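You operate a simulated robot arm through the tools that you are given. There is no shell and no other tool.

The job below is to be done with a simulated robot arm. You get a single attempt, and the scene is never put back.

TASK
Clear mould 35's jam and give the lower rod a full stroke.
Fine: lower rod home first, then the other; run the lower rod out and home; shut the red air valve at the end.

It is judged by the outcome, as a careful person would: the job done as asked, and still so three seconds after it is handed in. It fails if anything else is knocked over, pushed out of place, dropped, spilled or broken.

THE ROBOT
A 6-joint arm with a two-finger gripper, fixed in place. Base frame: the origin is at the foot of the arm, x ahead of it, y to its left, z up; the work surface is at about z = 0.86. Lengths are in m, angles in degrees, forces in N, time in s.
Its first joint turns from -166.0 to 166.0 degrees. Payload 2.45 kg.
Tool frame: the origin (TCP) lies between the finger pads and is the grasp point; the fingertips stand 0.02 m ahead of it; z points along the fingers, y is the line along which they close. The gripper opens to 0.14 m. The gripper's body begins 0.168 m behind the TCP.
Orientation is that of the tool frame in the base frame, as [roll, pitch, yaw] about the fixed x, y, z axes, in that order (R = Rz(yaw) Ry(pitch) Rx(roll)). With the fingers straight down and closing along the base's y, the tool's x points along the base's -x, its y along +y and its z along -z.

THE INTERFACE
- The arm moves only by the tool send_rows. Its argument "motion" is a list of rows, each a list of 7 numbers: the shift along the base's x, y, z in units of 30 mm (1.0 is 30 mm), then the turn, a rotation vector about the base's x, y, z in units of 6 degrees (1.0 is 6 degrees), then the finger opening in m, from 0 to 0.14. In form: [[tx, ty, tz, wx, wy, wz, grip], ...]. A call has 1 to 20 rows; each row shifts and turns the commanded pose from where the row before left it. A call with a number of a shift or a turn outside -1 to 1 is refused whole. A row lasts 0.2 s, in which the tool goes at most 0.05 m and 8.6 degrees; a call with a longer step from one row to the next is refused whole, and so is a gripper value outside its range. A pose out of reach is approached as far as the arm can. The call stops where the force on the tool passes 40 N (or 10 N more than at its start, if that is more) or the arm is blocked; 0.2 s more then pass. The fingers move at their own pace (about 0.045 m/s each) and stop on an object; they squeeze with about 35 N. The grip force told is the motor's: it shows also when the fingers shut on nothing. Time passes only in rows, and 0.2 s behind the last, so rows that do not move let the fingers close. It gives the time, the measured TCP pose, the force on the tool (base axes), the opening and the grip force at its end, in the units of the frame above (readings bear some noise), with the torque about the TCP (base axes, N m) and any sound that the robot's microphone picked up.
- Cameras (640 x 400 px; columns grow to the right, rows downward): "scene" is fixed at [0.2193, 0.6504, 1.746]; the picture's right is [-0.75, -0.66, 0.00], its down [-0.31, 0.35, -0.88] and it looks along [0.58, -0.66, -0.47] (base axes); focal length 322 px, centre (320, 200). "wrist" rides on the gripper at [0.078, 0.011, -0.209] in the tool frame; the picture's right is [-0.14, 0.99, 0.00], its down [-0.92, -0.13, -0.37] and it looks along [-0.36, -0.05, 0.93] (tool axes); focal length 280 px, centre (320, 200). There is no depth. A picture from a camera that has moved, and an enlarged one, comes with that camera's place and axes in the base frame and with its lens.
- capture(camera): a new picture of that camera. No time passes.
- inspect(camera, box): a new picture of the part [left, top, right, bottom] of that camera's present view, enlarged. No time passes.
- sign_off(): hands the job in; it is judged then, once.

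Nothing tells you positions but the pictures and the camera data. Unless the task says otherwise, let go and move clear before handing in.

The tools are called as name(argument=value, ...) on one line, values as JSON. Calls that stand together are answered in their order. send_rows: Moves the arm, as the interface text tells. Its arguments: {"type":"object","properties":{"motion":{"type":"array","items":{"type":"array","items":{"type":"number"}}}},"required":["motion"]} The other tools are called the same way: capture (camera) takes a picture; inspect (camera, box) takes an enlarged picture of a part of a camera's view; sign_off () hands the job in.

At the start:

```text
time_s: 0.0
tool_pos: [0.6891, 0.0508, 1.3952]
tcp_rot: [180.0, 0.1, -180.0]
force: [-0.8, -0.1, 0.7]
wrist_torque: [-0.01, 0.0, 0.02]
grip_width: 0.1401
grip_force: 0.1
```

scene: 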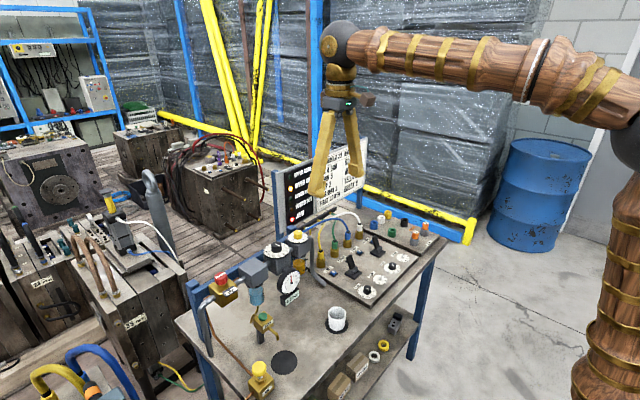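
wrist: 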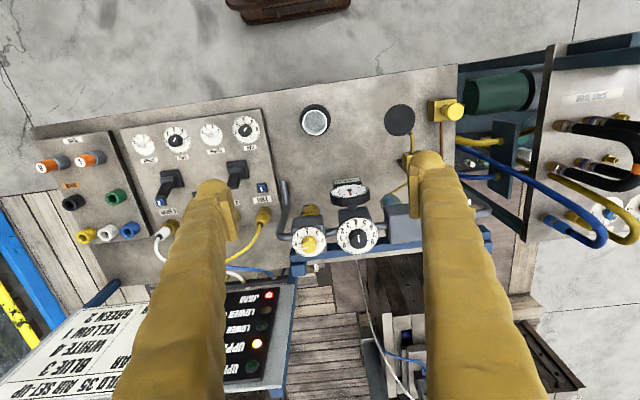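

I see a workbench with a control panel (knobs, levers, hose ports), a status board with lamps, valves and a gauge. I'll look closely at each part before moving anything.

inspect(camera="scene", box=[260, 130, 380, 240])

inspect(camera="scene", box=[300, 200, 450, 310])

inspect(camera="scene", box=[180, 230, 360, 400])

inspect(camera="wrist", box=[0, 270, 300, 400])

inspect(camera="wrist", box=[30, 90, 290, 260])

inspect(camera="wrist", box=[270, 80, 500, 270])

inspect(camera="scene", box=[60, 170, 220, 350])

inspect(camera="wrist", box=[440, 50, 640, 260])

```text
3.64 times, centred on (320, 185) of scene
camera zoom: at [0.2193, 0.6504, 1.746], right [-0.75, -0.66, 0.0], down [-0.31, 0.35, -0.88], along [0.58, -0.66, -0.47], focal length 1170 px, centre (320, 254)
```

zoom: 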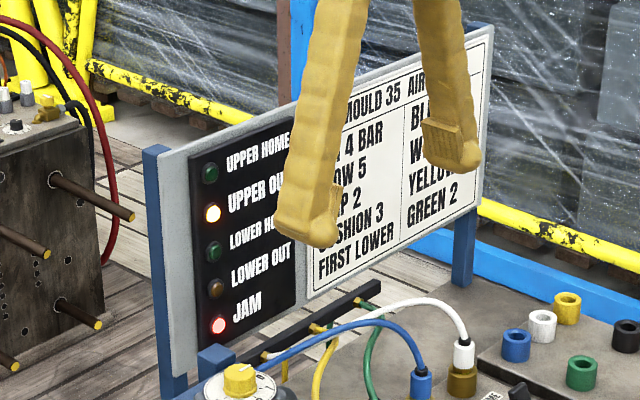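

```text
3.64 times, centred on (375, 255) of scene
camera zoom: at [0.2193, 0.6504, 1.746], right [-0.75, -0.66, 0.0], down [-0.31, 0.35, -0.88], along [0.58, -0.66, -0.47], focal length 1170 px, centre (120, 0)
```

zoom: 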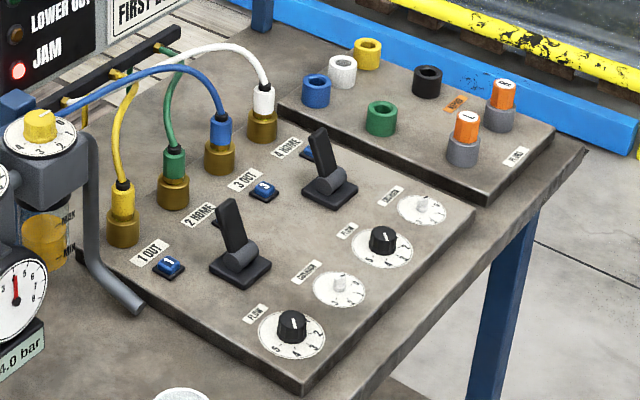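

```text
2.35 times, centred on (270, 315) of scene
camera zoom: at [0.2193, 0.6504, 1.746], right [-0.75, -0.66, 0.0], down [-0.31, 0.35, -0.88], along [0.58, -0.66, -0.47], focal length 757 px, centre (438, -71)
```

zoom: 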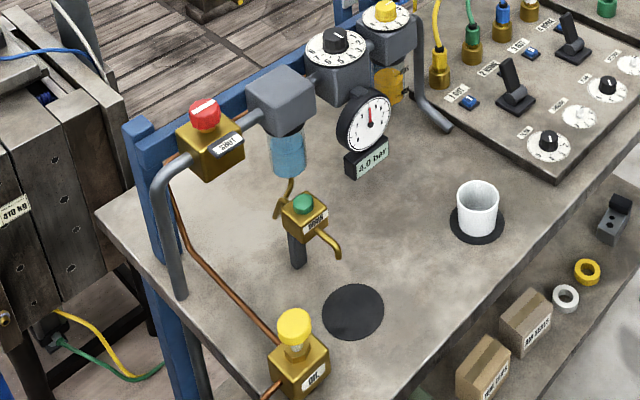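

```text
2.13 times, centred on (150, 335) of wrist
camera zoom: at [0.6103, 0.0637, 1.6055], right [0.14, 0.99, 0.0], down [0.92, -0.13, 0.37], along [0.36, -0.05, -0.93], focal length 598 px, centre (683, -88)
```

zoom: 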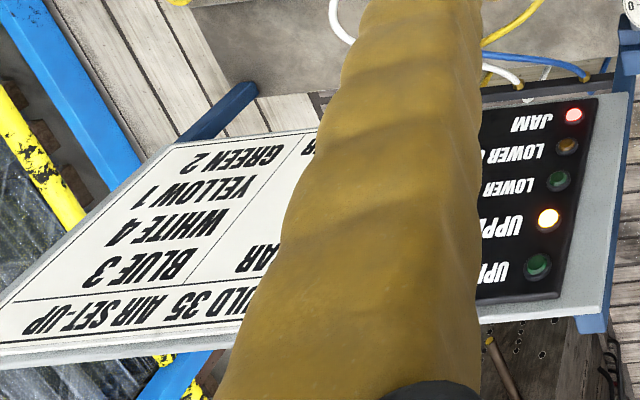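

```text
2.35 times, centred on (160, 175) of wrist
camera zoom: at [0.6103, 0.0637, 1.6055], right [0.14, 0.99, 0.0], down [0.92, -0.13, 0.37], along [0.36, -0.05, -0.93], focal length 660 px, centre (696, 259)
```

zoom: 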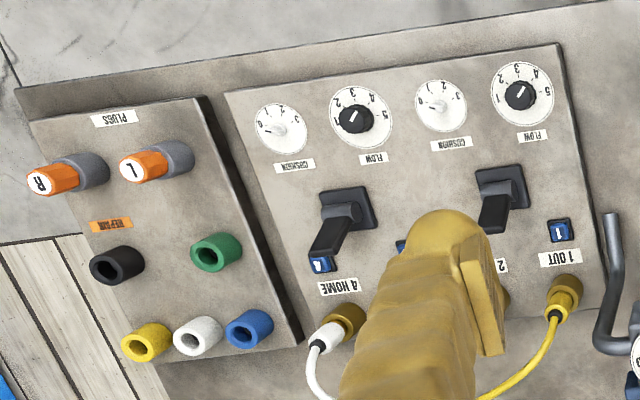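

```text
2.11 times, centred on (385, 175) of wrist
camera zoom: at [0.6103, 0.0637, 1.6055], right [0.14, 0.99, 0.0], down [0.92, -0.13, 0.37], along [0.36, -0.05, -0.93], focal length 590 px, centre (183, 253)
```

zoom: 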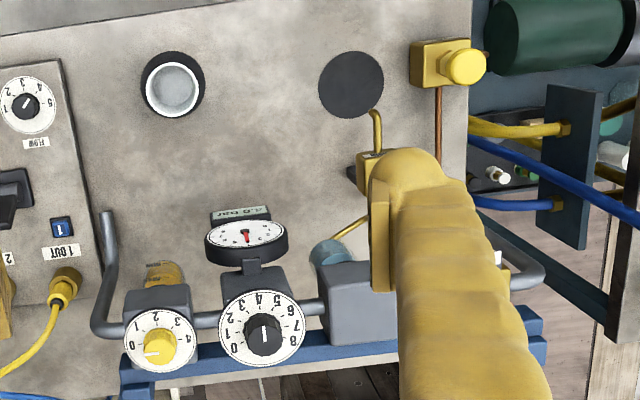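

```text
2.22 times, centred on (140, 260) of scene
camera zoom: at [0.2193, 0.6504, 1.746], right [-0.75, -0.66, 0.0], down [-0.31, 0.35, -0.88], along [0.58, -0.66, -0.47], focal length 715 px, centre (720, 67)
```

zoom: 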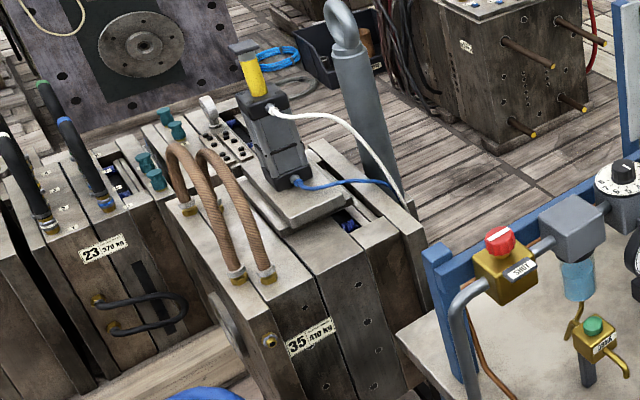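

```text
1.90 times, centred on (540, 155) of wrist
camera zoom: at [0.6103, 0.0637, 1.6055], right [0.14, 0.99, 0.0], down [0.92, -0.13, 0.37], along [0.36, -0.05, -0.93], focal length 534 px, centre (-99, 286)
```

zoom: 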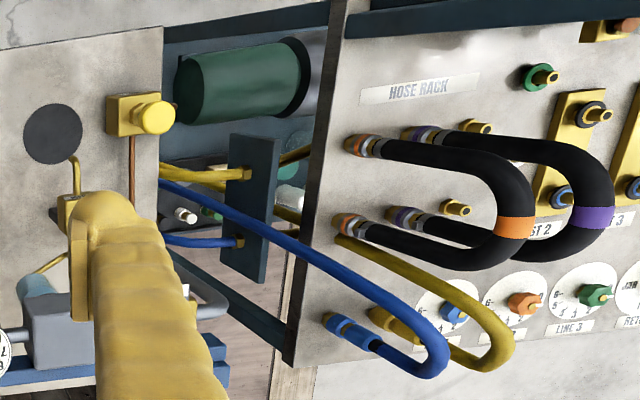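

The board reads MOULD 35 AIR SET-UP, with UPPER OUT and JAM lit. The fingers hide part of it, so I'll move high over the panel to read it and the labels fully.

send_rows(motion=[[0, -1, 0, 0, 0, 0, 0.14], [0, -1, 0, 0, 0, 0, 0.14], [0, -1, 0, 0, 0, 0, 0.14], [0, -1, 0, 0, 0, 0, 0.14], [0, -1, 0, 0, 0, 0, 0.14], [0, -1, 0, 0, 0, 0, 0.14], [0, -1, 0, 0, 0, 0, 0.14], [0, -1, 0, 0, 0, 0, 0.14], [0, -1, 0, 0, 0, 0, 0.14], [0, -1, 0, 0, 0, 0, 0.14]])

```text
time_s: 2.2
tool_pos: [0.692, -0.2484, 1.398]
tcp_rot: [-180.0, 0.1, 179.9]
force: [-0.3, 0.0, -0.3]
wrist_torque: [0.01, -0.01, 0.01]
grip_width: 0.1403
grip_force: 0.1
```

Now I take pictures from the new place to read the board, panel dials and levers.

capture(camera="wrist")

inspect(camera="wrist", box=[220, 80, 420, 240])

inspect(camera="scene", box=[260, 130, 380, 240])

inspect(camera="scene", box=[200, 230, 320, 320])

inspect(camera="scene", box=[310, 210, 400, 270])

inspect(camera="scene", box=[330, 240, 420, 305])

capture(camera="scene")

```text
taken
camera wrist: at [0.6126, -0.2355, 1.6073], right [0.14, 0.99, 0.0], down [0.92, -0.13, 0.37], along [0.37, -0.05, -0.93], focal length 280 px, centre (320, 200)
```

wrist: 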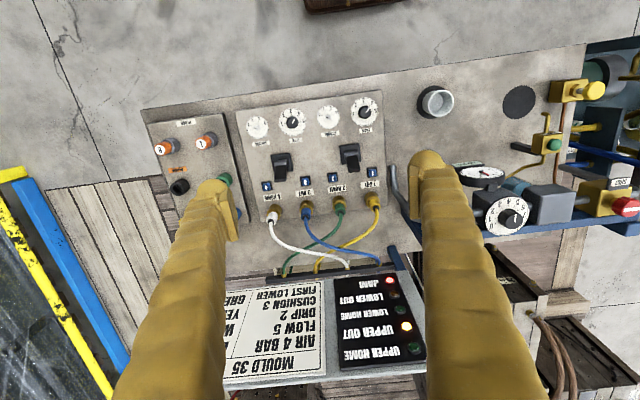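

```text
2.50 times, centred on (320, 160) of wrist
camera zoom: at [0.6126, -0.2355, 1.6073], right [0.14, 0.99, 0.0], down [0.92, -0.13, 0.37], along [0.37, -0.05, -0.93], focal length 701 px, centre (320, 300)
```

zoom: 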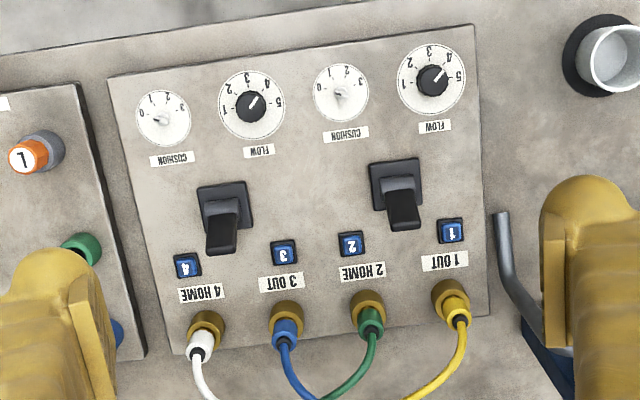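

```text
3.64 times, centred on (320, 185) of scene
camera zoom: at [0.2193, 0.6504, 1.746], right [-0.75, -0.66, 0.0], down [-0.31, 0.35, -0.88], along [0.58, -0.66, -0.47], focal length 1170 px, centre (320, 254)
```

zoom: 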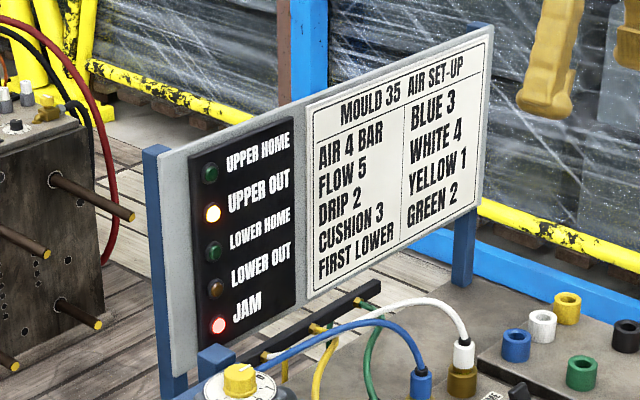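

```text
4.44 times, centred on (260, 275) of scene
camera zoom: at [0.2193, 0.6504, 1.746], right [-0.75, -0.66, 0.0], down [-0.31, 0.35, -0.88], along [0.58, -0.66, -0.47], focal length 1430 px, centre (587, -133)
```

zoom: 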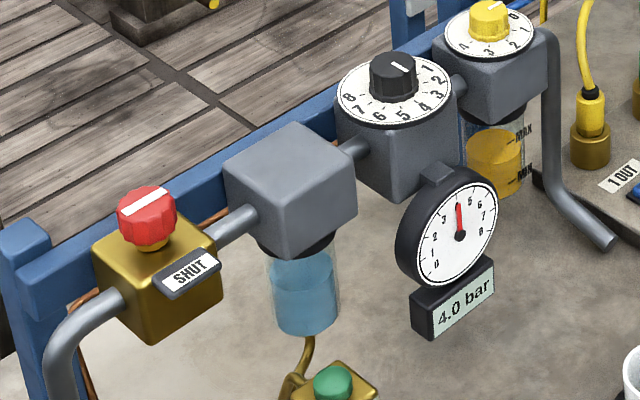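

```text
6.67 times, centred on (355, 240) of scene
camera zoom: at [0.2193, 0.6504, 1.746], right [-0.75, -0.66, 0.0], down [-0.31, 0.35, -0.88], along [0.58, -0.66, -0.47], focal length 2144 px, centre (87, -67)
```

zoom: 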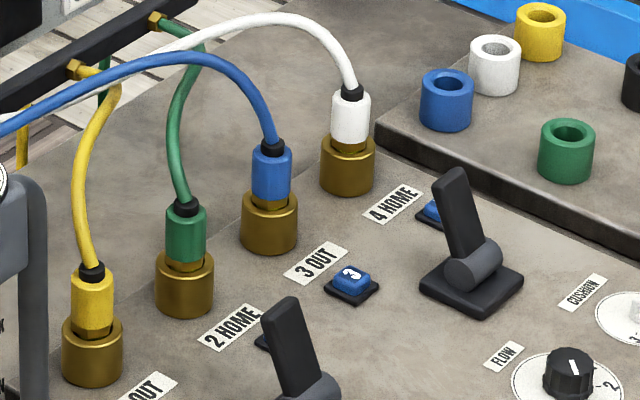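

```text
6.15 times, centred on (375, 272) of scene
camera zoom: at [0.2193, 0.6504, 1.746], right [-0.75, -0.66, 0.0], down [-0.31, 0.35, -0.88], along [0.58, -0.66, -0.47], focal length 1980 px, centre (-18, -246)
```

zoom: 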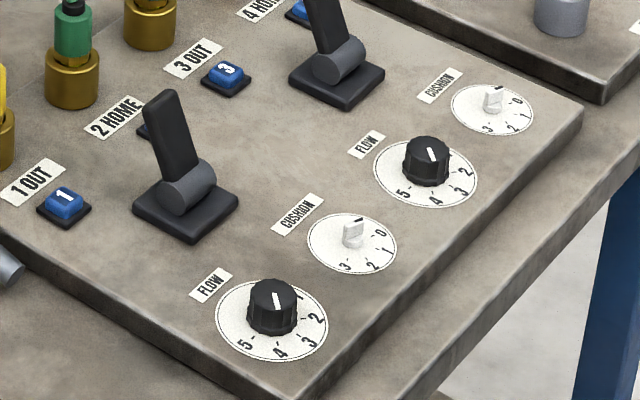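

```text
taken
```

scene: 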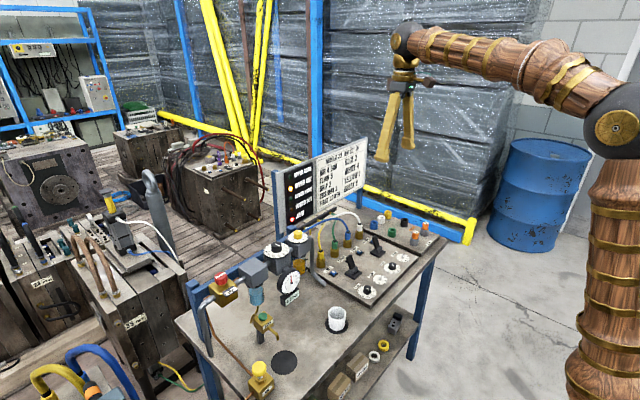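

The card reads AIR 4, FLOW 5, DRIP 2, CUSHION 3, FIRST LOWER, with BLUE 3, WHITE 4, YELLOW 1, GREEN 2. I'll zoom in on the dials, levers and valve marks to see the present settings.

inspect(camera="wrist", box=[310, 95, 390, 145])

inspect(camera="wrist", box=[240, 100, 320, 150])

inspect(camera="wrist", box=[330, 135, 394, 215])

inspect(camera="wrist", box=[250, 145, 330, 215])

inspect(camera="wrist", box=[440, 150, 640, 250])

inspect(camera="scene", box=[285, 222, 325, 252])

inspect(camera="scene", box=[205, 265, 245, 305])

inspect(camera="scene", box=[80, 180, 190, 270])

inspect(camera="scene", box=[100, 270, 210, 400])

```text
8.00 times, centred on (350, 120) of wrist
camera zoom: at [0.6126, -0.2355, 1.6073], right [0.14, 0.99, 0.0], down [0.92, -0.13, 0.37], along [0.37, -0.05, -0.93], focal length 2243 px, centre (80, 840)
```

zoom: 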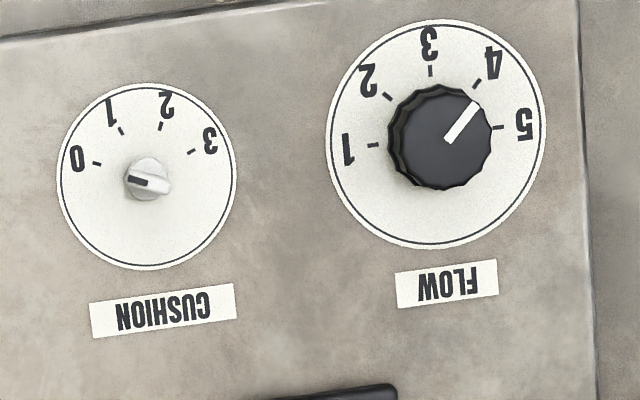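

```text
8.00 times, centred on (280, 125) of wrist
camera zoom: at [0.6126, -0.2355, 1.6073], right [0.14, 0.99, 0.0], down [0.92, -0.13, 0.37], along [0.37, -0.05, -0.93], focal length 2243 px, centre (640, 800)
```

zoom: 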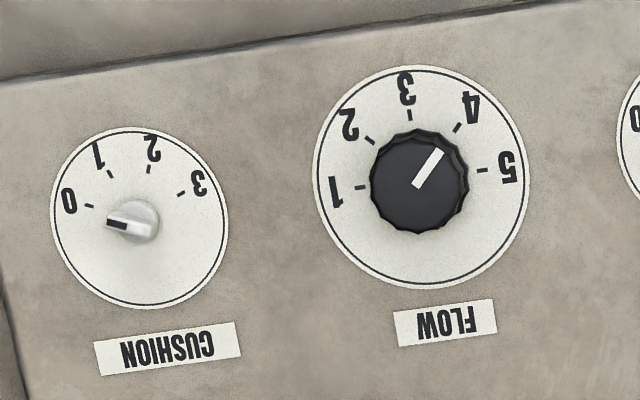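

```text
5.00 times, centred on (362, 175) of wrist
camera zoom: at [0.6126, -0.2355, 1.6073], right [0.14, 0.99, 0.0], down [0.92, -0.13, 0.37], along [0.37, -0.05, -0.93], focal length 1402 px, centre (110, 325)
```

zoom: 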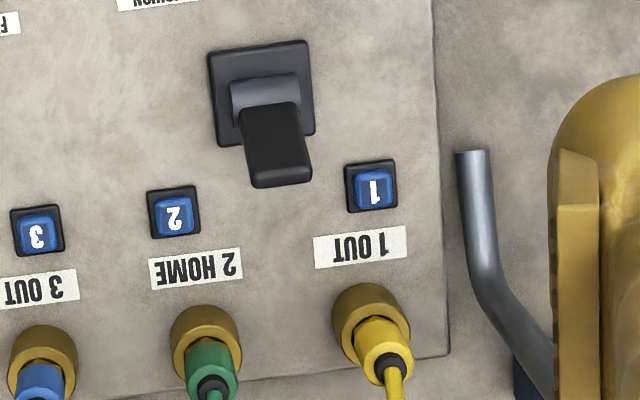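

```text
5.71 times, centred on (290, 180) of wrist
camera zoom: at [0.6126, -0.2355, 1.6073], right [0.14, 0.99, 0.0], down [0.92, -0.13, 0.37], along [0.37, -0.05, -0.93], focal length 1602 px, centre (491, 314)
```

zoom: 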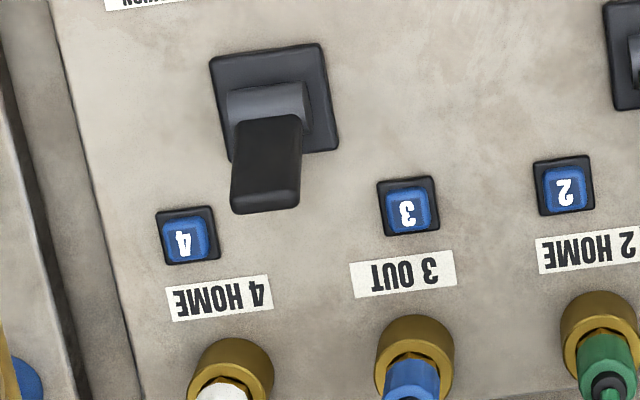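

```text
3.20 times, centred on (540, 200) of wrist
camera zoom: at [0.6126, -0.2355, 1.6073], right [0.14, 0.99, 0.0], down [0.92, -0.13, 0.37], along [0.37, -0.05, -0.93], focal length 897 px, centre (-384, 200)
```

zoom: 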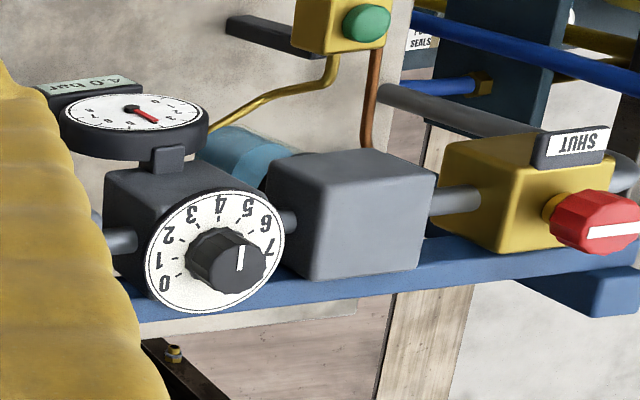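

```text
13.33 times, centred on (305, 237) of scene
camera zoom: at [0.2193, 0.6504, 1.746], right [-0.75, -0.66, 0.0], down [-0.31, 0.35, -0.88], along [0.58, -0.66, -0.47], focal length 4289 px, centre (520, -293)
```

zoom: 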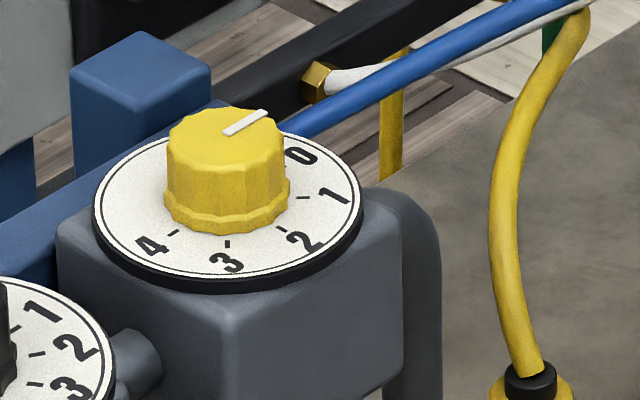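

```text
10.00 times, centred on (225, 285) of scene
camera zoom: at [0.2193, 0.6504, 1.746], right [-0.75, -0.66, 0.0], down [-0.31, 0.35, -0.88], along [0.58, -0.66, -0.47], focal length 3217 px, centre (1270, -650)
```

zoom: 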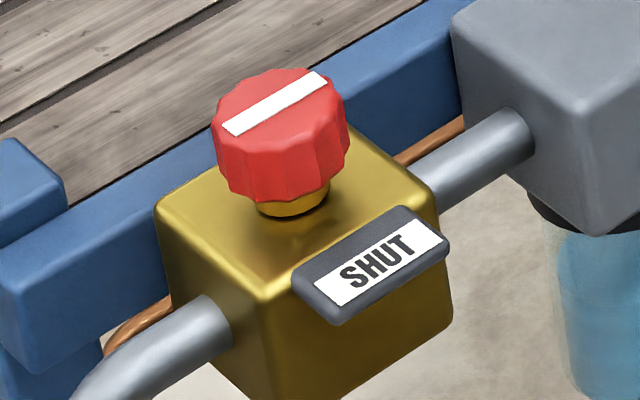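

```text
4.44 times, centred on (135, 225) of scene
camera zoom: at [0.2193, 0.6504, 1.746], right [-0.75, -0.66, 0.0], down [-0.31, 0.35, -0.88], along [0.58, -0.66, -0.47], focal length 1430 px, centre (1142, 89)
```

zoom: 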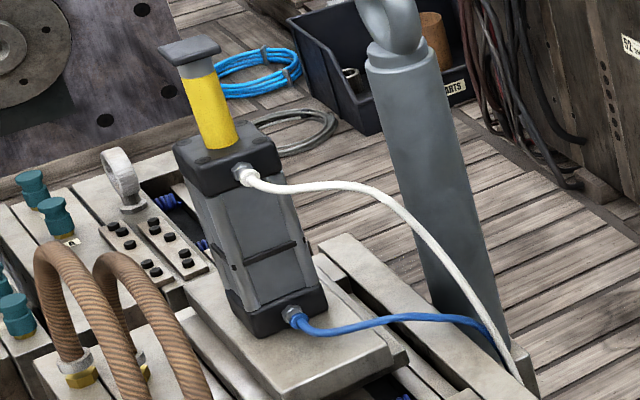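

```text
3.08 times, centred on (155, 335) of scene
camera zoom: at [0.2193, 0.6504, 1.746], right [-0.75, -0.66, 0.0], down [-0.31, 0.35, -0.88], along [0.58, -0.66, -0.47], focal length 990 px, centre (828, -215)
```

zoom: 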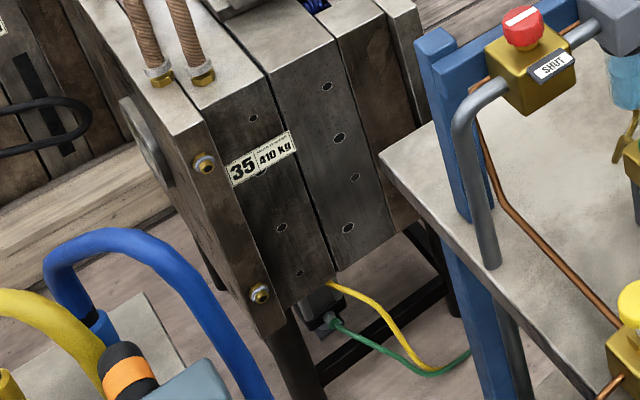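

Hoses match the card and air reads 4.0 bar; the two levers hinge about y and both lean toward +x (away from the robot). I want a closer look at the levers, buttons and the red valve before I touch anything.

inspect(camera="scene", box=[240, 295, 290, 345])

inspect(camera="scene", box=[235, 345, 315, 400])

inspect(camera="scene", box=[335, 250, 375, 285])

inspect(camera="scene", box=[360, 228, 400, 258])

inspect(camera="scene", box=[380, 205, 450, 260])

inspect(camera="scene", box=[140, 335, 220, 400])

inspect(camera="scene", box=[335, 305, 415, 395])

```text
8.00 times, centred on (265, 320) of scene
camera zoom: at [0.2193, 0.6504, 1.746], right [-0.75, -0.66, 0.0], down [-0.31, 0.35, -0.88], along [0.58, -0.66, -0.47], focal length 2573 px, centre (760, -760)
```

zoom: 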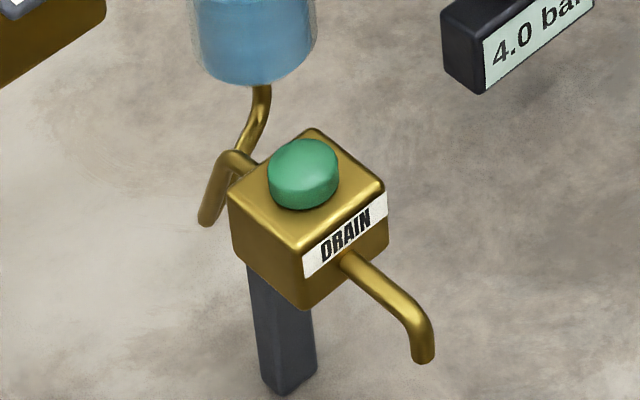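

```text
7.27 times, centred on (275, 372) of scene
camera zoom: at [0.2193, 0.6504, 1.746], right [-0.75, -0.66, 0.0], down [-0.31, 0.35, -0.88], along [0.58, -0.66, -0.47], focal length 2339 px, centre (647, -1054)
```

zoom: 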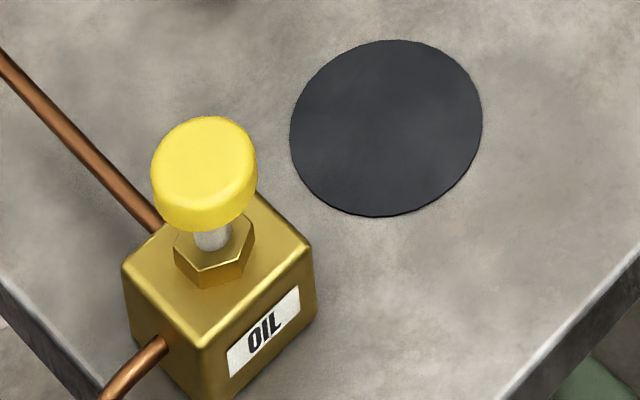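

```text
11.43 times, centred on (355, 268) of scene
camera zoom: at [0.2193, 0.6504, 1.746], right [-0.75, -0.66, 0.0], down [-0.31, 0.35, -0.88], along [0.58, -0.66, -0.47], focal length 3676 px, centre (-80, -571)
```

zoom: 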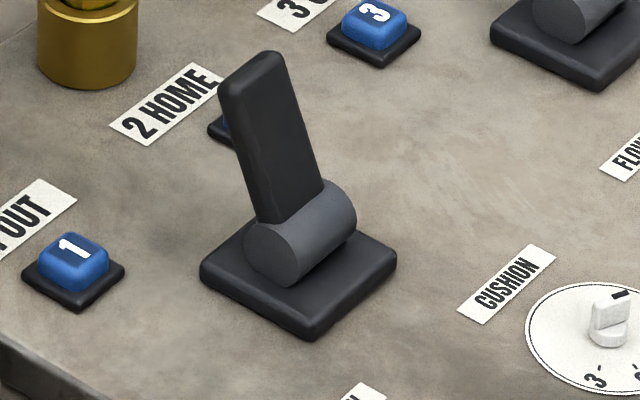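

```text
13.33 times, centred on (380, 243) of scene
camera zoom: at [0.2193, 0.6504, 1.746], right [-0.75, -0.66, 0.0], down [-0.31, 0.35, -0.88], along [0.58, -0.66, -0.47], focal length 4289 px, centre (-480, -373)
```

zoom: 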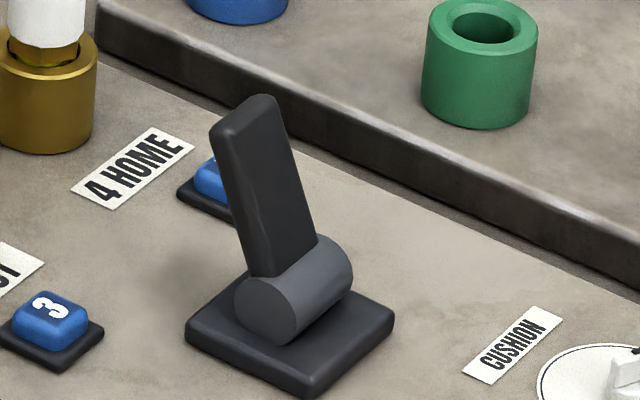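

```text
7.27 times, centred on (415, 232) of scene
camera zoom: at [0.2193, 0.6504, 1.746], right [-0.75, -0.66, 0.0], down [-0.31, 0.35, -0.88], along [0.58, -0.66, -0.47], focal length 2339 px, centre (-371, -36)
```

zoom: 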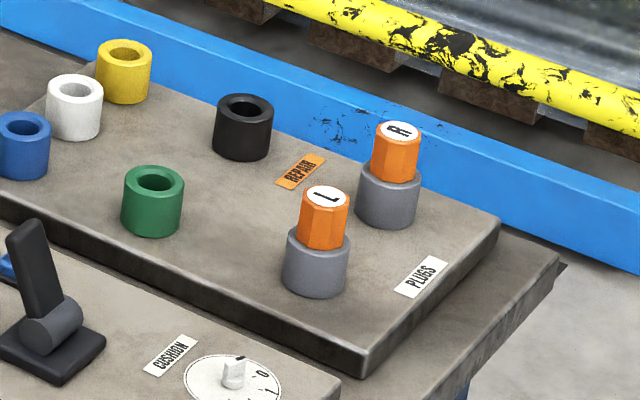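

```text
6.15 times, centred on (180, 368) of scene
camera zoom: at [0.2193, 0.6504, 1.746], right [-0.75, -0.66, 0.0], down [-0.31, 0.35, -0.88], along [0.58, -0.66, -0.47], focal length 1980 px, centre (1182, -831)
```

zoom: 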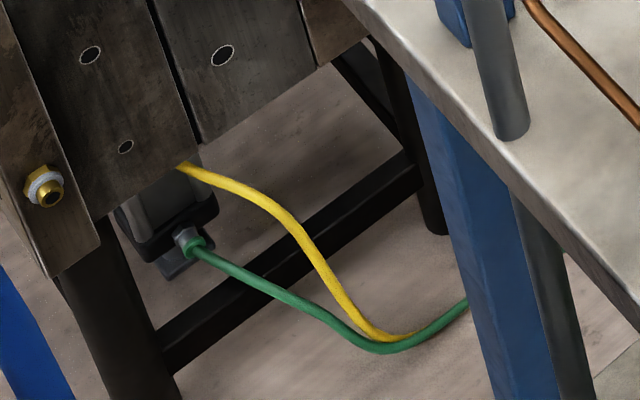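

```text
4.44 times, centred on (375, 350) of scene
camera zoom: at [0.2193, 0.6504, 1.746], right [-0.75, -0.66, 0.0], down [-0.31, 0.35, -0.88], along [0.58, -0.66, -0.47], focal length 1430 px, centre (76, -467)
```

zoom: 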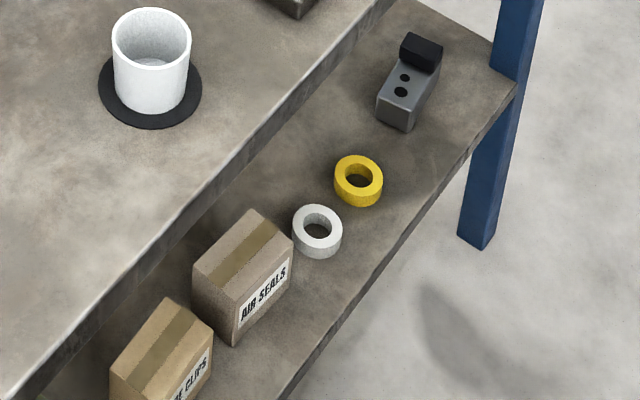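

The card, hoses and air agree; both levers lean to +x, which fits both valves calling OUT (upper out, lower stuck midway), so −x should be HOME. I'll straddle the lower rod's lever (the 1/2 valve, at about x 0.79, y −0.185) with the fingers along x, first coming to a hover above it.

send_rows(motion=[[0.24, 0.14, -0.4, 0, 0, 1, 0.06], [0.24, 0.14, -0.4, 0, 0, 1, 0.06], [0.24, 0.14, -0.4, 0, 0, 1, 0.06], [0.24, 0.14, -0.4, 0, 0, 1, 0.06], [0.24, 0.14, -0.4, 0, 0, 1, 0.06], [0.24, 0.14, -0.4, 0, 0, 1, 0.06], [0.24, 0.14, -0.4, 0, 0, 1, 0.06], [0.24, 0.14, -0.4, 0, 0, 1, 0.06], [0.24, 0.14, -0.4, 0, 0, 1, 0.06], [0.24, 0.14, -0.4, 0, 0, 1, 0.06], [0.24, 0.14, -0.4, 0, 0, 1, 0.06], [0.24, 0.14, -0.4, 0, 0, 1, 0.06], [0.24, 0.14, -0.4, 0, 0, 1, 0.06], [0.24, 0.14, -0.4, 0, 0, 1, 0.06], [0.24, 0.14, -0.4, 0, 0, 1, 0.06]])

capture(camera="wrist")

capture(camera="scene")

```text
time_s: 5.4
tool_pos: [0.7994, -0.1838, 1.2174]
tcp_rot: [179.9, 0.0, -89.9]
force: [0.0, 0.1, -0.5]
wrist_torque: [0.03, -0.02, 0.03]
grip_width: 0.0602
grip_force: 0.1
```

```text
taken
camera wrist: at [0.7866, -0.2612, 1.4255], right [-0.99, 0.14, 0.0], down [0.13, 0.92, 0.37], along [0.05, 0.36, -0.93], focal length 280 px, centre (320, 200)
```

wrist: 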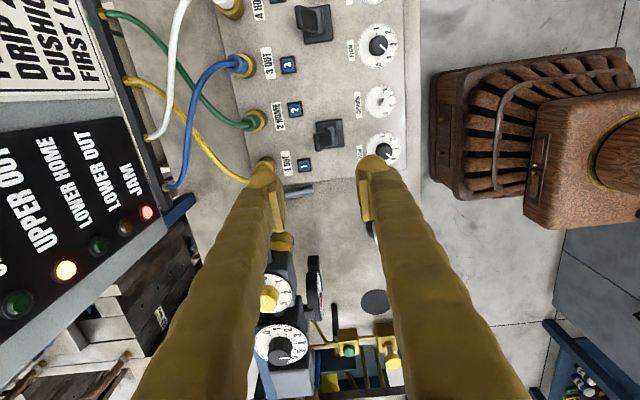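

```text
taken
```

scene: 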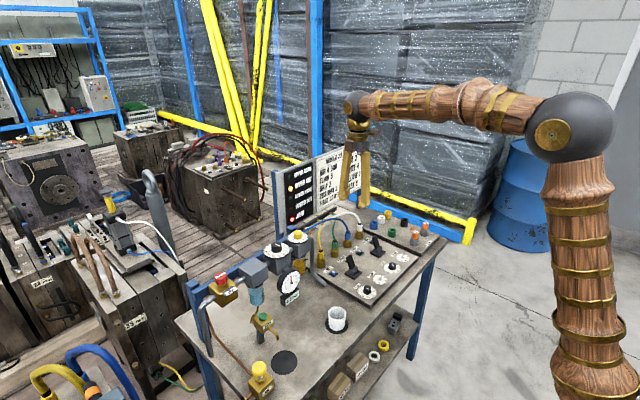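

The hover went as planned and the lever sits almost under the TCP. I'll zoom in to fix its exact place.

inspect(camera="wrist", box=[280, 100, 380, 180])

inspect(camera="wrist", box=[280, 0, 360, 60])

inspect(camera="wrist", box=[240, 225, 330, 370])

```text
5.00 times, centred on (330, 140) of wrist
camera zoom: at [0.7866, -0.2612, 1.4255], right [-0.99, 0.14, 0.0], down [0.13, 0.92, 0.37], along [0.05, 0.36, -0.93], focal length 1402 px, centre (270, 500)
```

zoom: 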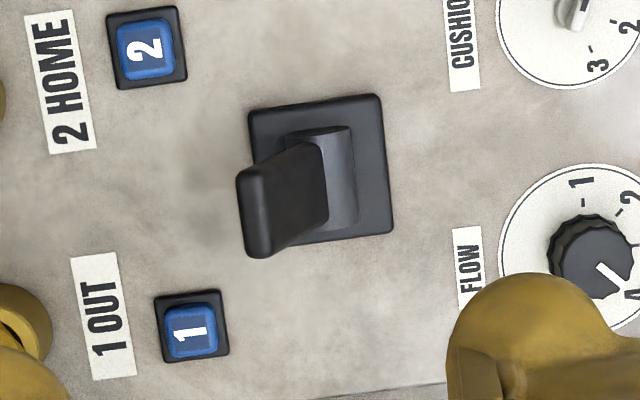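

```text
6.67 times, centred on (320, 30) of wrist
camera zoom: at [0.7866, -0.2612, 1.4255], right [-0.99, 0.14, 0.0], down [0.13, 0.92, 0.37], along [0.05, 0.36, -0.93], focal length 1869 px, centre (320, 1333)
```

zoom: 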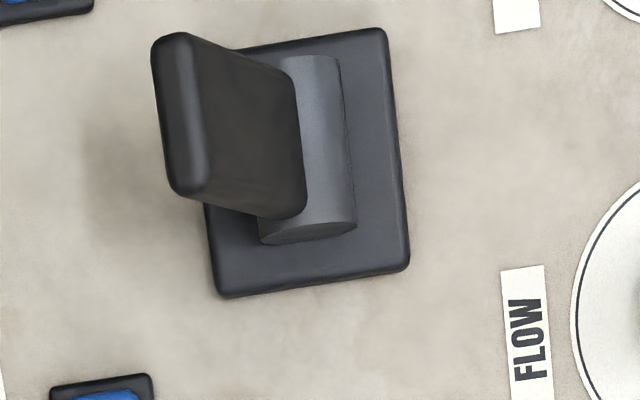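

```text
2.76 times, centred on (285, 298) of wrist
camera zoom: at [0.7866, -0.2612, 1.4255], right [-0.99, 0.14, 0.0], down [0.13, 0.92, 0.37], along [0.05, 0.36, -0.93], focal length 774 px, centre (417, -69)
```

zoom: 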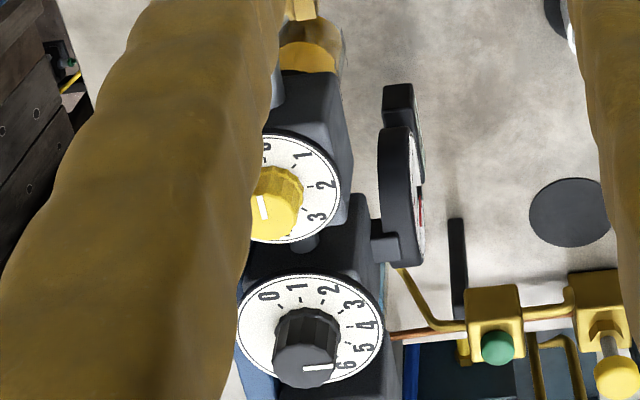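

The lower lever's base is at about (0.778, −0.184) and its tip at (0.80, −0.183, 0.95), leaning to +x. I'll lower the open fingers around it without touching.

send_rows(motion=[[0, 0, -1, 0, 0, 0, 0.06], [0, 0, -1, 0, 0, 0, 0.06], [0, 0, -1, 0, 0, 0, 0.06], [0, 0, -1, 0, 0, 0, 0.06], [0, 0, -1, 0, 0, 0, 0.06], [0, 0, -1, 0, 0, 0, 0.06], [0, 0, -0.8, 0, 0, 0, 0.06], [0, 0, -0.5, 0, 0, 0, 0.06]])

capture(camera="wrist")

inspect(camera="scene", box=[300, 190, 420, 290])

```text
time_s: 7.2
tool_pos: [0.7976, -0.1833, 0.996]
tcp_rot: [-180.0, 0.0, -90.0]
force: [0.0, 0.7, -0.5]
wrist_torque: [0.0, -0.05, 0.02]
grip_width: 0.0602
grip_force: 0.1
```

```text
taken
camera wrist: at [0.7852, -0.2609, 1.2059], right [-0.99, 0.14, 0.0], down [0.13, 0.92, 0.37], along [0.05, 0.37, -0.93], focal length 280 px, centre (320, 200)
```

wrist: 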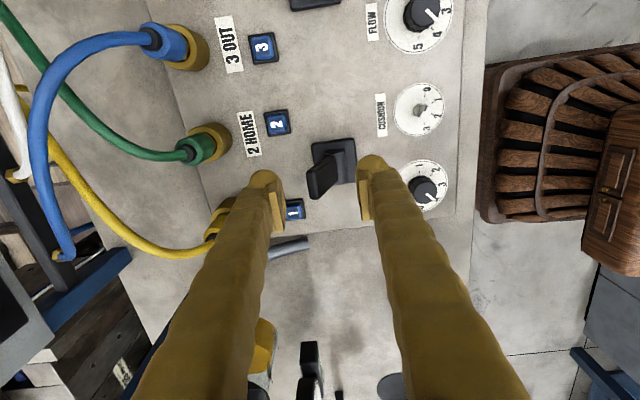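

```text
4.00 times, centred on (360, 240) of scene
camera zoom: at [0.2193, 0.6504, 1.746], right [-0.75, -0.66, 0.0], down [-0.31, 0.35, -0.88], along [0.58, -0.66, -0.47], focal length 1287 px, centre (160, 40)
```

zoom: 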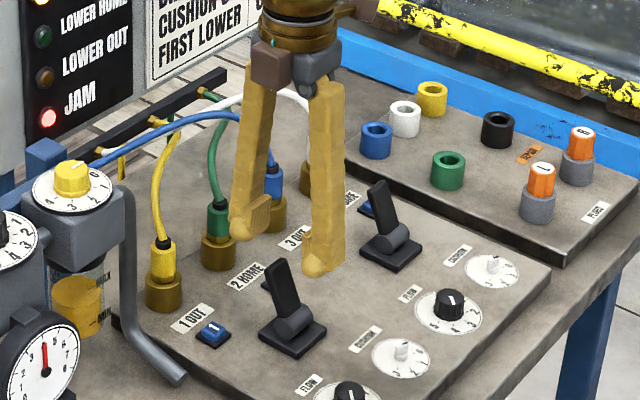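

The fingers straddle the lever with room on both sides. I'll go down the rest of the way so the tips overlap the handle, and check for contact.

send_rows(motion=[[0, 0.15, -0.5, 0, 0, 0, 0.06], [0, 0, -0.5, 0, 0, 0, 0.06], [0, 0, -0.4, 0, 0, 0, 0.06], [0, 0, -0.3, 0, 0, 0, 0.06]])

capture(camera="wrist")

inspect(camera="scene", box=[320, 220, 400, 290])

```text
time_s: 8.2
tool_pos: [0.7985, -0.1793, 0.9453]
tcp_rot: [-179.9, -0.1, -90.1]
force: [0.2, -0.5, 0.3]
wrist_torque: [-0.01, -0.02, 0.0]
grip_width: 0.06
grip_force: 0.0
```

```text
taken
camera wrist: at [0.7859, -0.2567, 1.1553], right [-0.99, 0.14, 0.0], down [0.13, 0.92, 0.37], along [0.05, 0.36, -0.93], focal length 280 px, centre (320, 200)
```

wrist: 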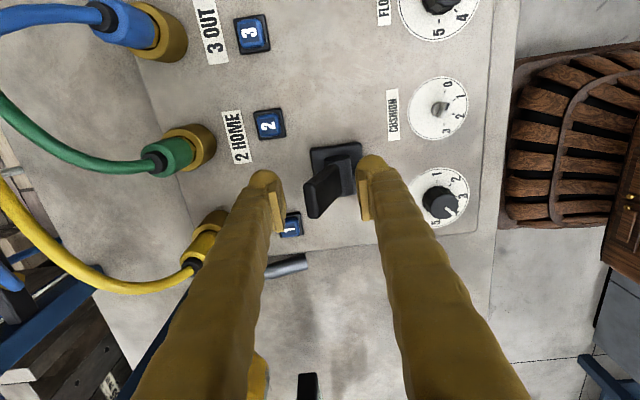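

```text
5.71 times, centred on (360, 255) of scene
camera zoom: at [0.2193, 0.6504, 1.746], right [-0.75, -0.66, 0.0], down [-0.31, 0.35, -0.88], along [0.58, -0.66, -0.47], focal length 1838 px, centre (91, -114)
```

zoom: 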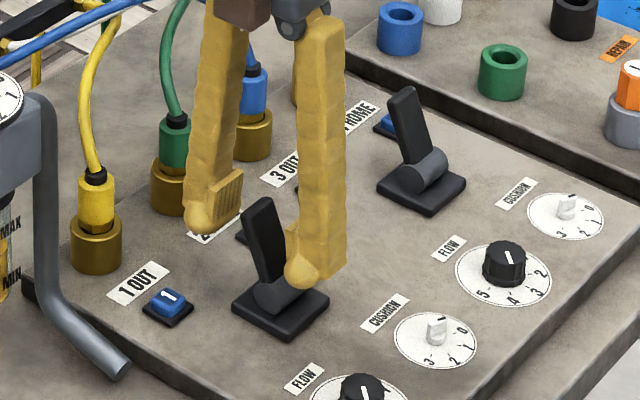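

The fingers sit cleanly around the lower lever. Now I push it gently toward −x (HOME) and then check the lamps.

send_rows(motion=[[-0.4, 0, 0, 0, 0, 0, 0.06], [-0.4, 0, 0, 0, 0, 0, 0.06], [-0.3, 0, 0, 0, 0, 0, 0.06], [-0.3, 0, 0, 0, 0, 0, 0.06], [-0.3, 0, 0, 0, 0, 0, 0.06]])

capture(camera="wrist")

inspect(camera="scene", box=[260, 160, 400, 290])

capture(camera="scene")

```text
time_s: 9.4
tool_pos: [0.745, -0.1796, 0.9452]
tcp_rot: [-180.0, 0.0, -90.0]
force: [0.0, 1.5, -0.6]
wrist_torque: [0.03, 0.05, 0.0]
grip_width: 0.0601
grip_force: 0.0
```

```text
taken
camera wrist: at [0.7337, -0.2576, 1.156], right [-0.99, 0.14, 0.0], down [0.13, 0.92, 0.37], along [0.05, 0.37, -0.93], focal length 280 px, centre (320, 200)
```

wrist: 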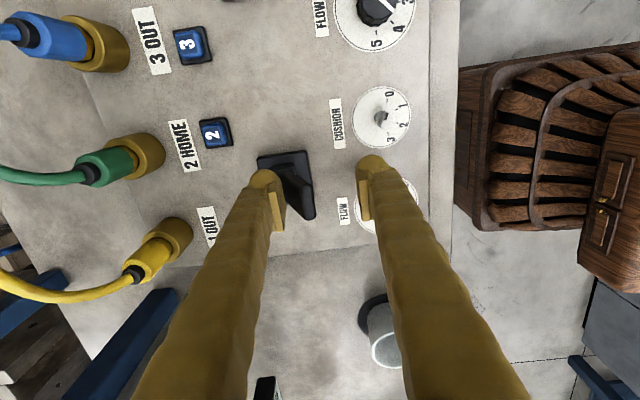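

```text
3.08 times, centred on (330, 225) of scene
camera zoom: at [0.2193, 0.6504, 1.746], right [-0.75, -0.66, 0.0], down [-0.31, 0.35, -0.88], along [0.58, -0.66, -0.47], focal length 990 px, centre (289, 123)
```

zoom: 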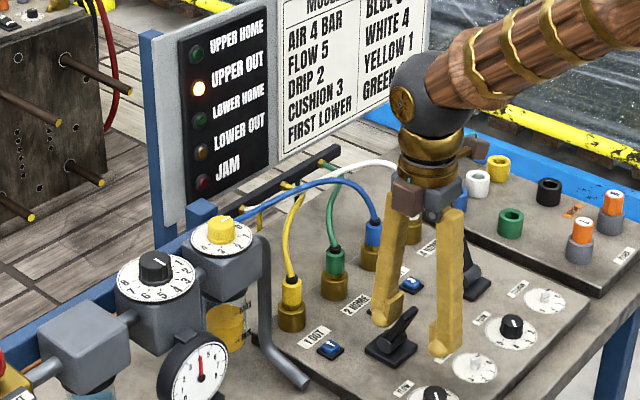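

```text
taken
```

scene: 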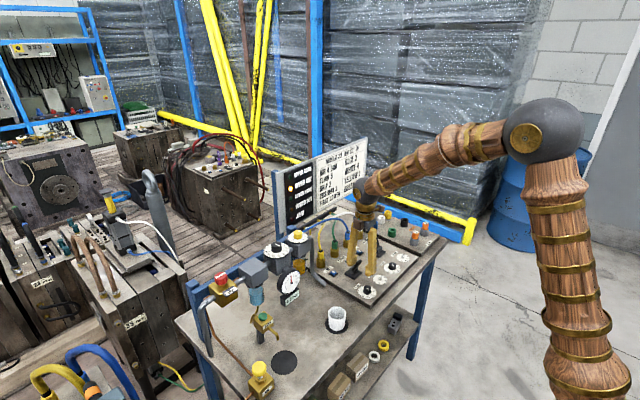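

The lever snapped to −x and the JAM lamp went out. The lower rod should be travelling, so I wait and watch for LOWER HOME.

send_rows(motion=[[0, 0, 0, 0, 0, 0, 0.06], [0, 0, 0, 0, 0, 0, 0.06], [0, 0, 0, 0, 0, 0, 0.06], [0, 0, 0, 0, 0, 0, 0.06], [0, 0, 0, 0, 0, 0, 0.06]])

inspect(camera="scene", box=[260, 160, 400, 290])

inspect(camera="scene", box=[140, 335, 220, 400])

inspect(camera="scene", box=[80, 180, 190, 270])

```text
time_s: 10.6
tool_pos: [0.7456, -0.1818, 0.946]
tcp_rot: [180.0, 0.0, -89.9]
force: [-0.3, 1.1, 0.4]
wrist_torque: [0.03, 0.01, -0.01]
grip_width: 0.0602
grip_force: 0.0
```

```text
3.08 times, centred on (330, 225) of scene
camera zoom: at [0.2193, 0.6504, 1.746], right [-0.75, -0.66, 0.0], down [-0.31, 0.35, -0.88], along [0.58, -0.66, -0.47], focal length 990 px, centre (289, 123)
```

zoom: 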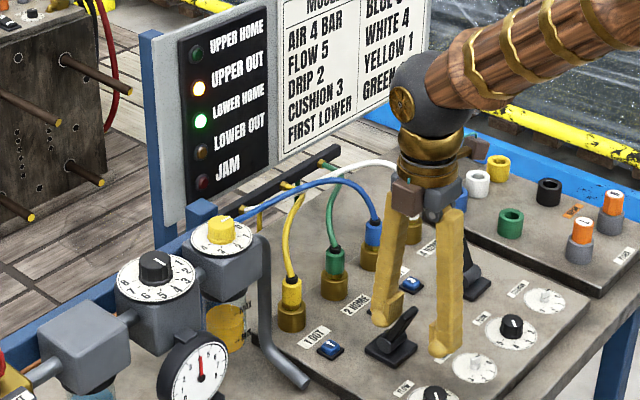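

```text
6.15 times, centred on (180, 368) of scene
camera zoom: at [0.2193, 0.6504, 1.746], right [-0.75, -0.66, 0.0], down [-0.31, 0.35, -0.88], along [0.58, -0.66, -0.47], focal length 1980 px, centre (1182, -831)
```

zoom: 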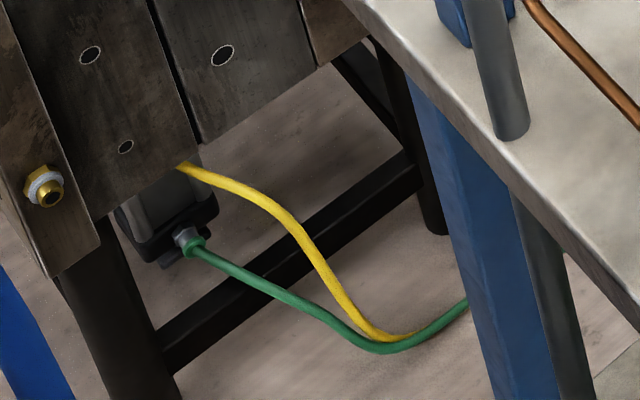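

```text
4.44 times, centred on (135, 225) of scene
camera zoom: at [0.2193, 0.6504, 1.746], right [-0.75, -0.66, 0.0], down [-0.31, 0.35, -0.88], along [0.58, -0.66, -0.47], focal length 1430 px, centre (1142, 89)
```

zoom: 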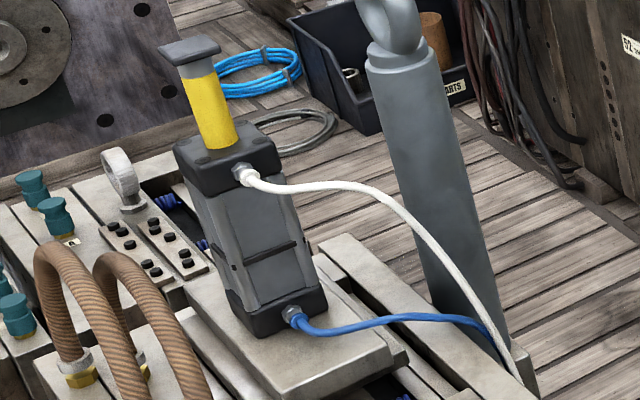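

LOWER HOME is lit and JAM is off. Next I lift clear and go to the upper rod's lever (3/4 valve, base at about (0.778, −0.358)).

send_rows(motion=[[0, 0, 0.7, 0, 0, 0, 0.06], [0, 0, 1, 0, 0, 0, 0.06], [0, 0, 0.6, 0, 0, 0, 0.06], [0.25, -0.85, 0, 0, 0, 0, 0.06], [0.25, -0.85, 0, 0, 0, 0, 0.06], [0.25, -0.85, 0, 0, 0, 0, 0.06], [0.25, -0.85, 0, 0, 0, 0, 0.06], [0.25, -0.85, 0, 0, 0, 0, 0.06], [0.25, -0.85, 0, 0, 0, 0, 0.06], [0.25, -0.85, 0, 0, 0, 0, 0.06]])

capture(camera="wrist")

inspect(camera="scene", box=[320, 190, 420, 290])

```text
time_s: 12.8
tool_pos: [0.8009, -0.359, 1.0151]
tcp_rot: [-180.0, 0.1, -90.0]
force: [0.6, 0.0, 0.5]
wrist_torque: [0.0, 0.01, 0.01]
grip_width: 0.0603
grip_force: 0.0
```

```text
taken
camera wrist: at [0.7884, -0.4362, 1.2248], right [-0.99, 0.14, 0.0], down [0.13, 0.92, 0.37], along [0.05, 0.36, -0.93], focal length 280 px, centre (320, 200)
```

wrist: 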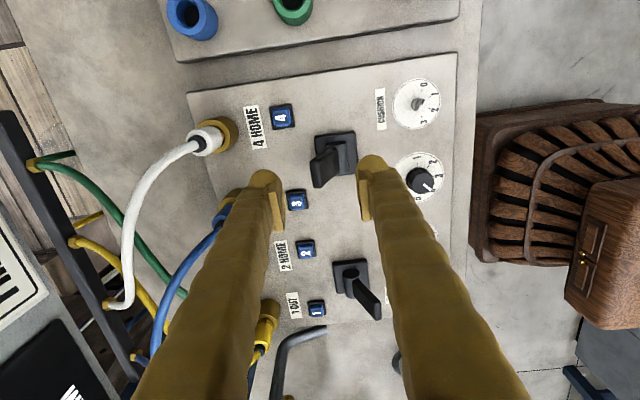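

```text
4.00 times, centred on (370, 240) of scene
camera zoom: at [0.2193, 0.6504, 1.746], right [-0.75, -0.66, 0.0], down [-0.31, 0.35, -0.88], along [0.58, -0.66, -0.47], focal length 1287 px, centre (120, 40)
```

zoom: 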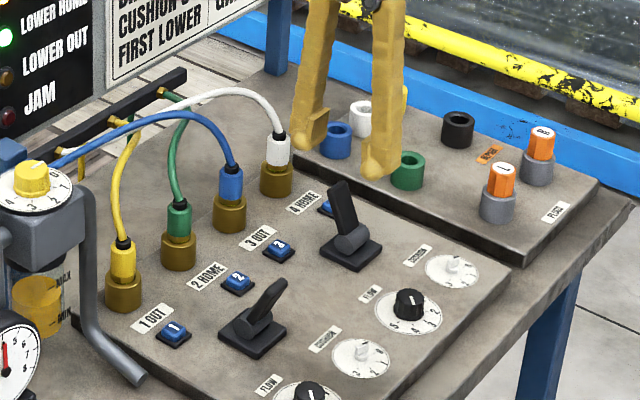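

The fingers hover squarely over the upper lever. I lower around it just as before.

send_rows(motion=[[-0.05, 0, -0.8, 0, 0, 0, 0.06], [0, 0, -0.7, 0, 0, 0, 0.06], [0, 0, -0.5, 0, 0, 0, 0.06], [0, 0, -0.3, 0, 0, 0, 0.06]])

capture(camera="wrist")

inspect(camera="scene", box=[260, 160, 400, 290])

```text
time_s: 13.8
tool_pos: [0.7993, -0.3607, 0.9453]
tcp_rot: [-180.0, 0.0, -90.0]
force: [-0.8, 0.5, 0.3]
wrist_torque: [0.01, 0.04, 0.02]
grip_width: 0.0604
grip_force: 0.0
```

```text
taken
camera wrist: at [0.7856, -0.4374, 1.1553], right [-0.99, 0.14, 0.0], down [0.13, 0.92, 0.37], along [0.05, 0.37, -0.93], focal length 280 px, centre (320, 200)
```

wrist: 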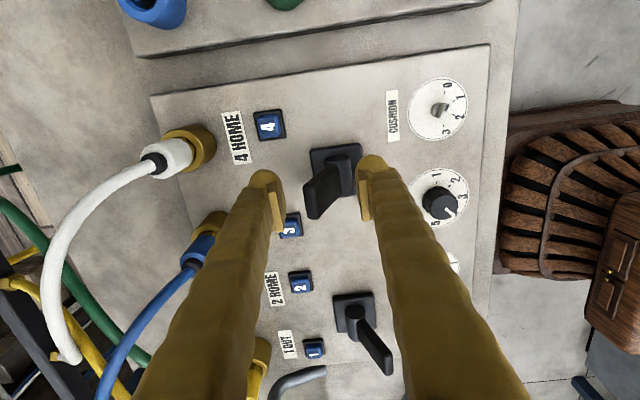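

```text
3.08 times, centred on (330, 225) of scene
camera zoom: at [0.2193, 0.6504, 1.746], right [-0.75, -0.66, 0.0], down [-0.31, 0.35, -0.88], along [0.58, -0.66, -0.47], focal length 990 px, centre (289, 123)
```

zoom: 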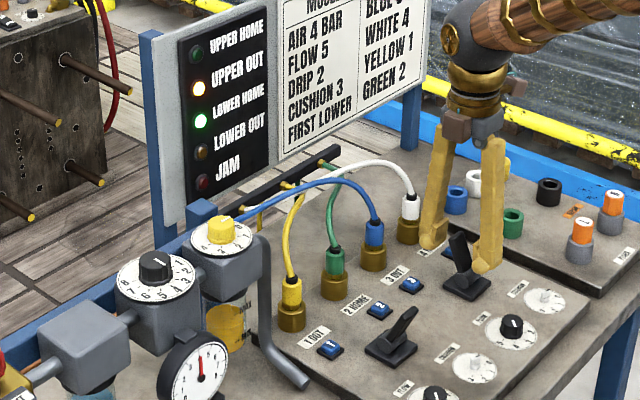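

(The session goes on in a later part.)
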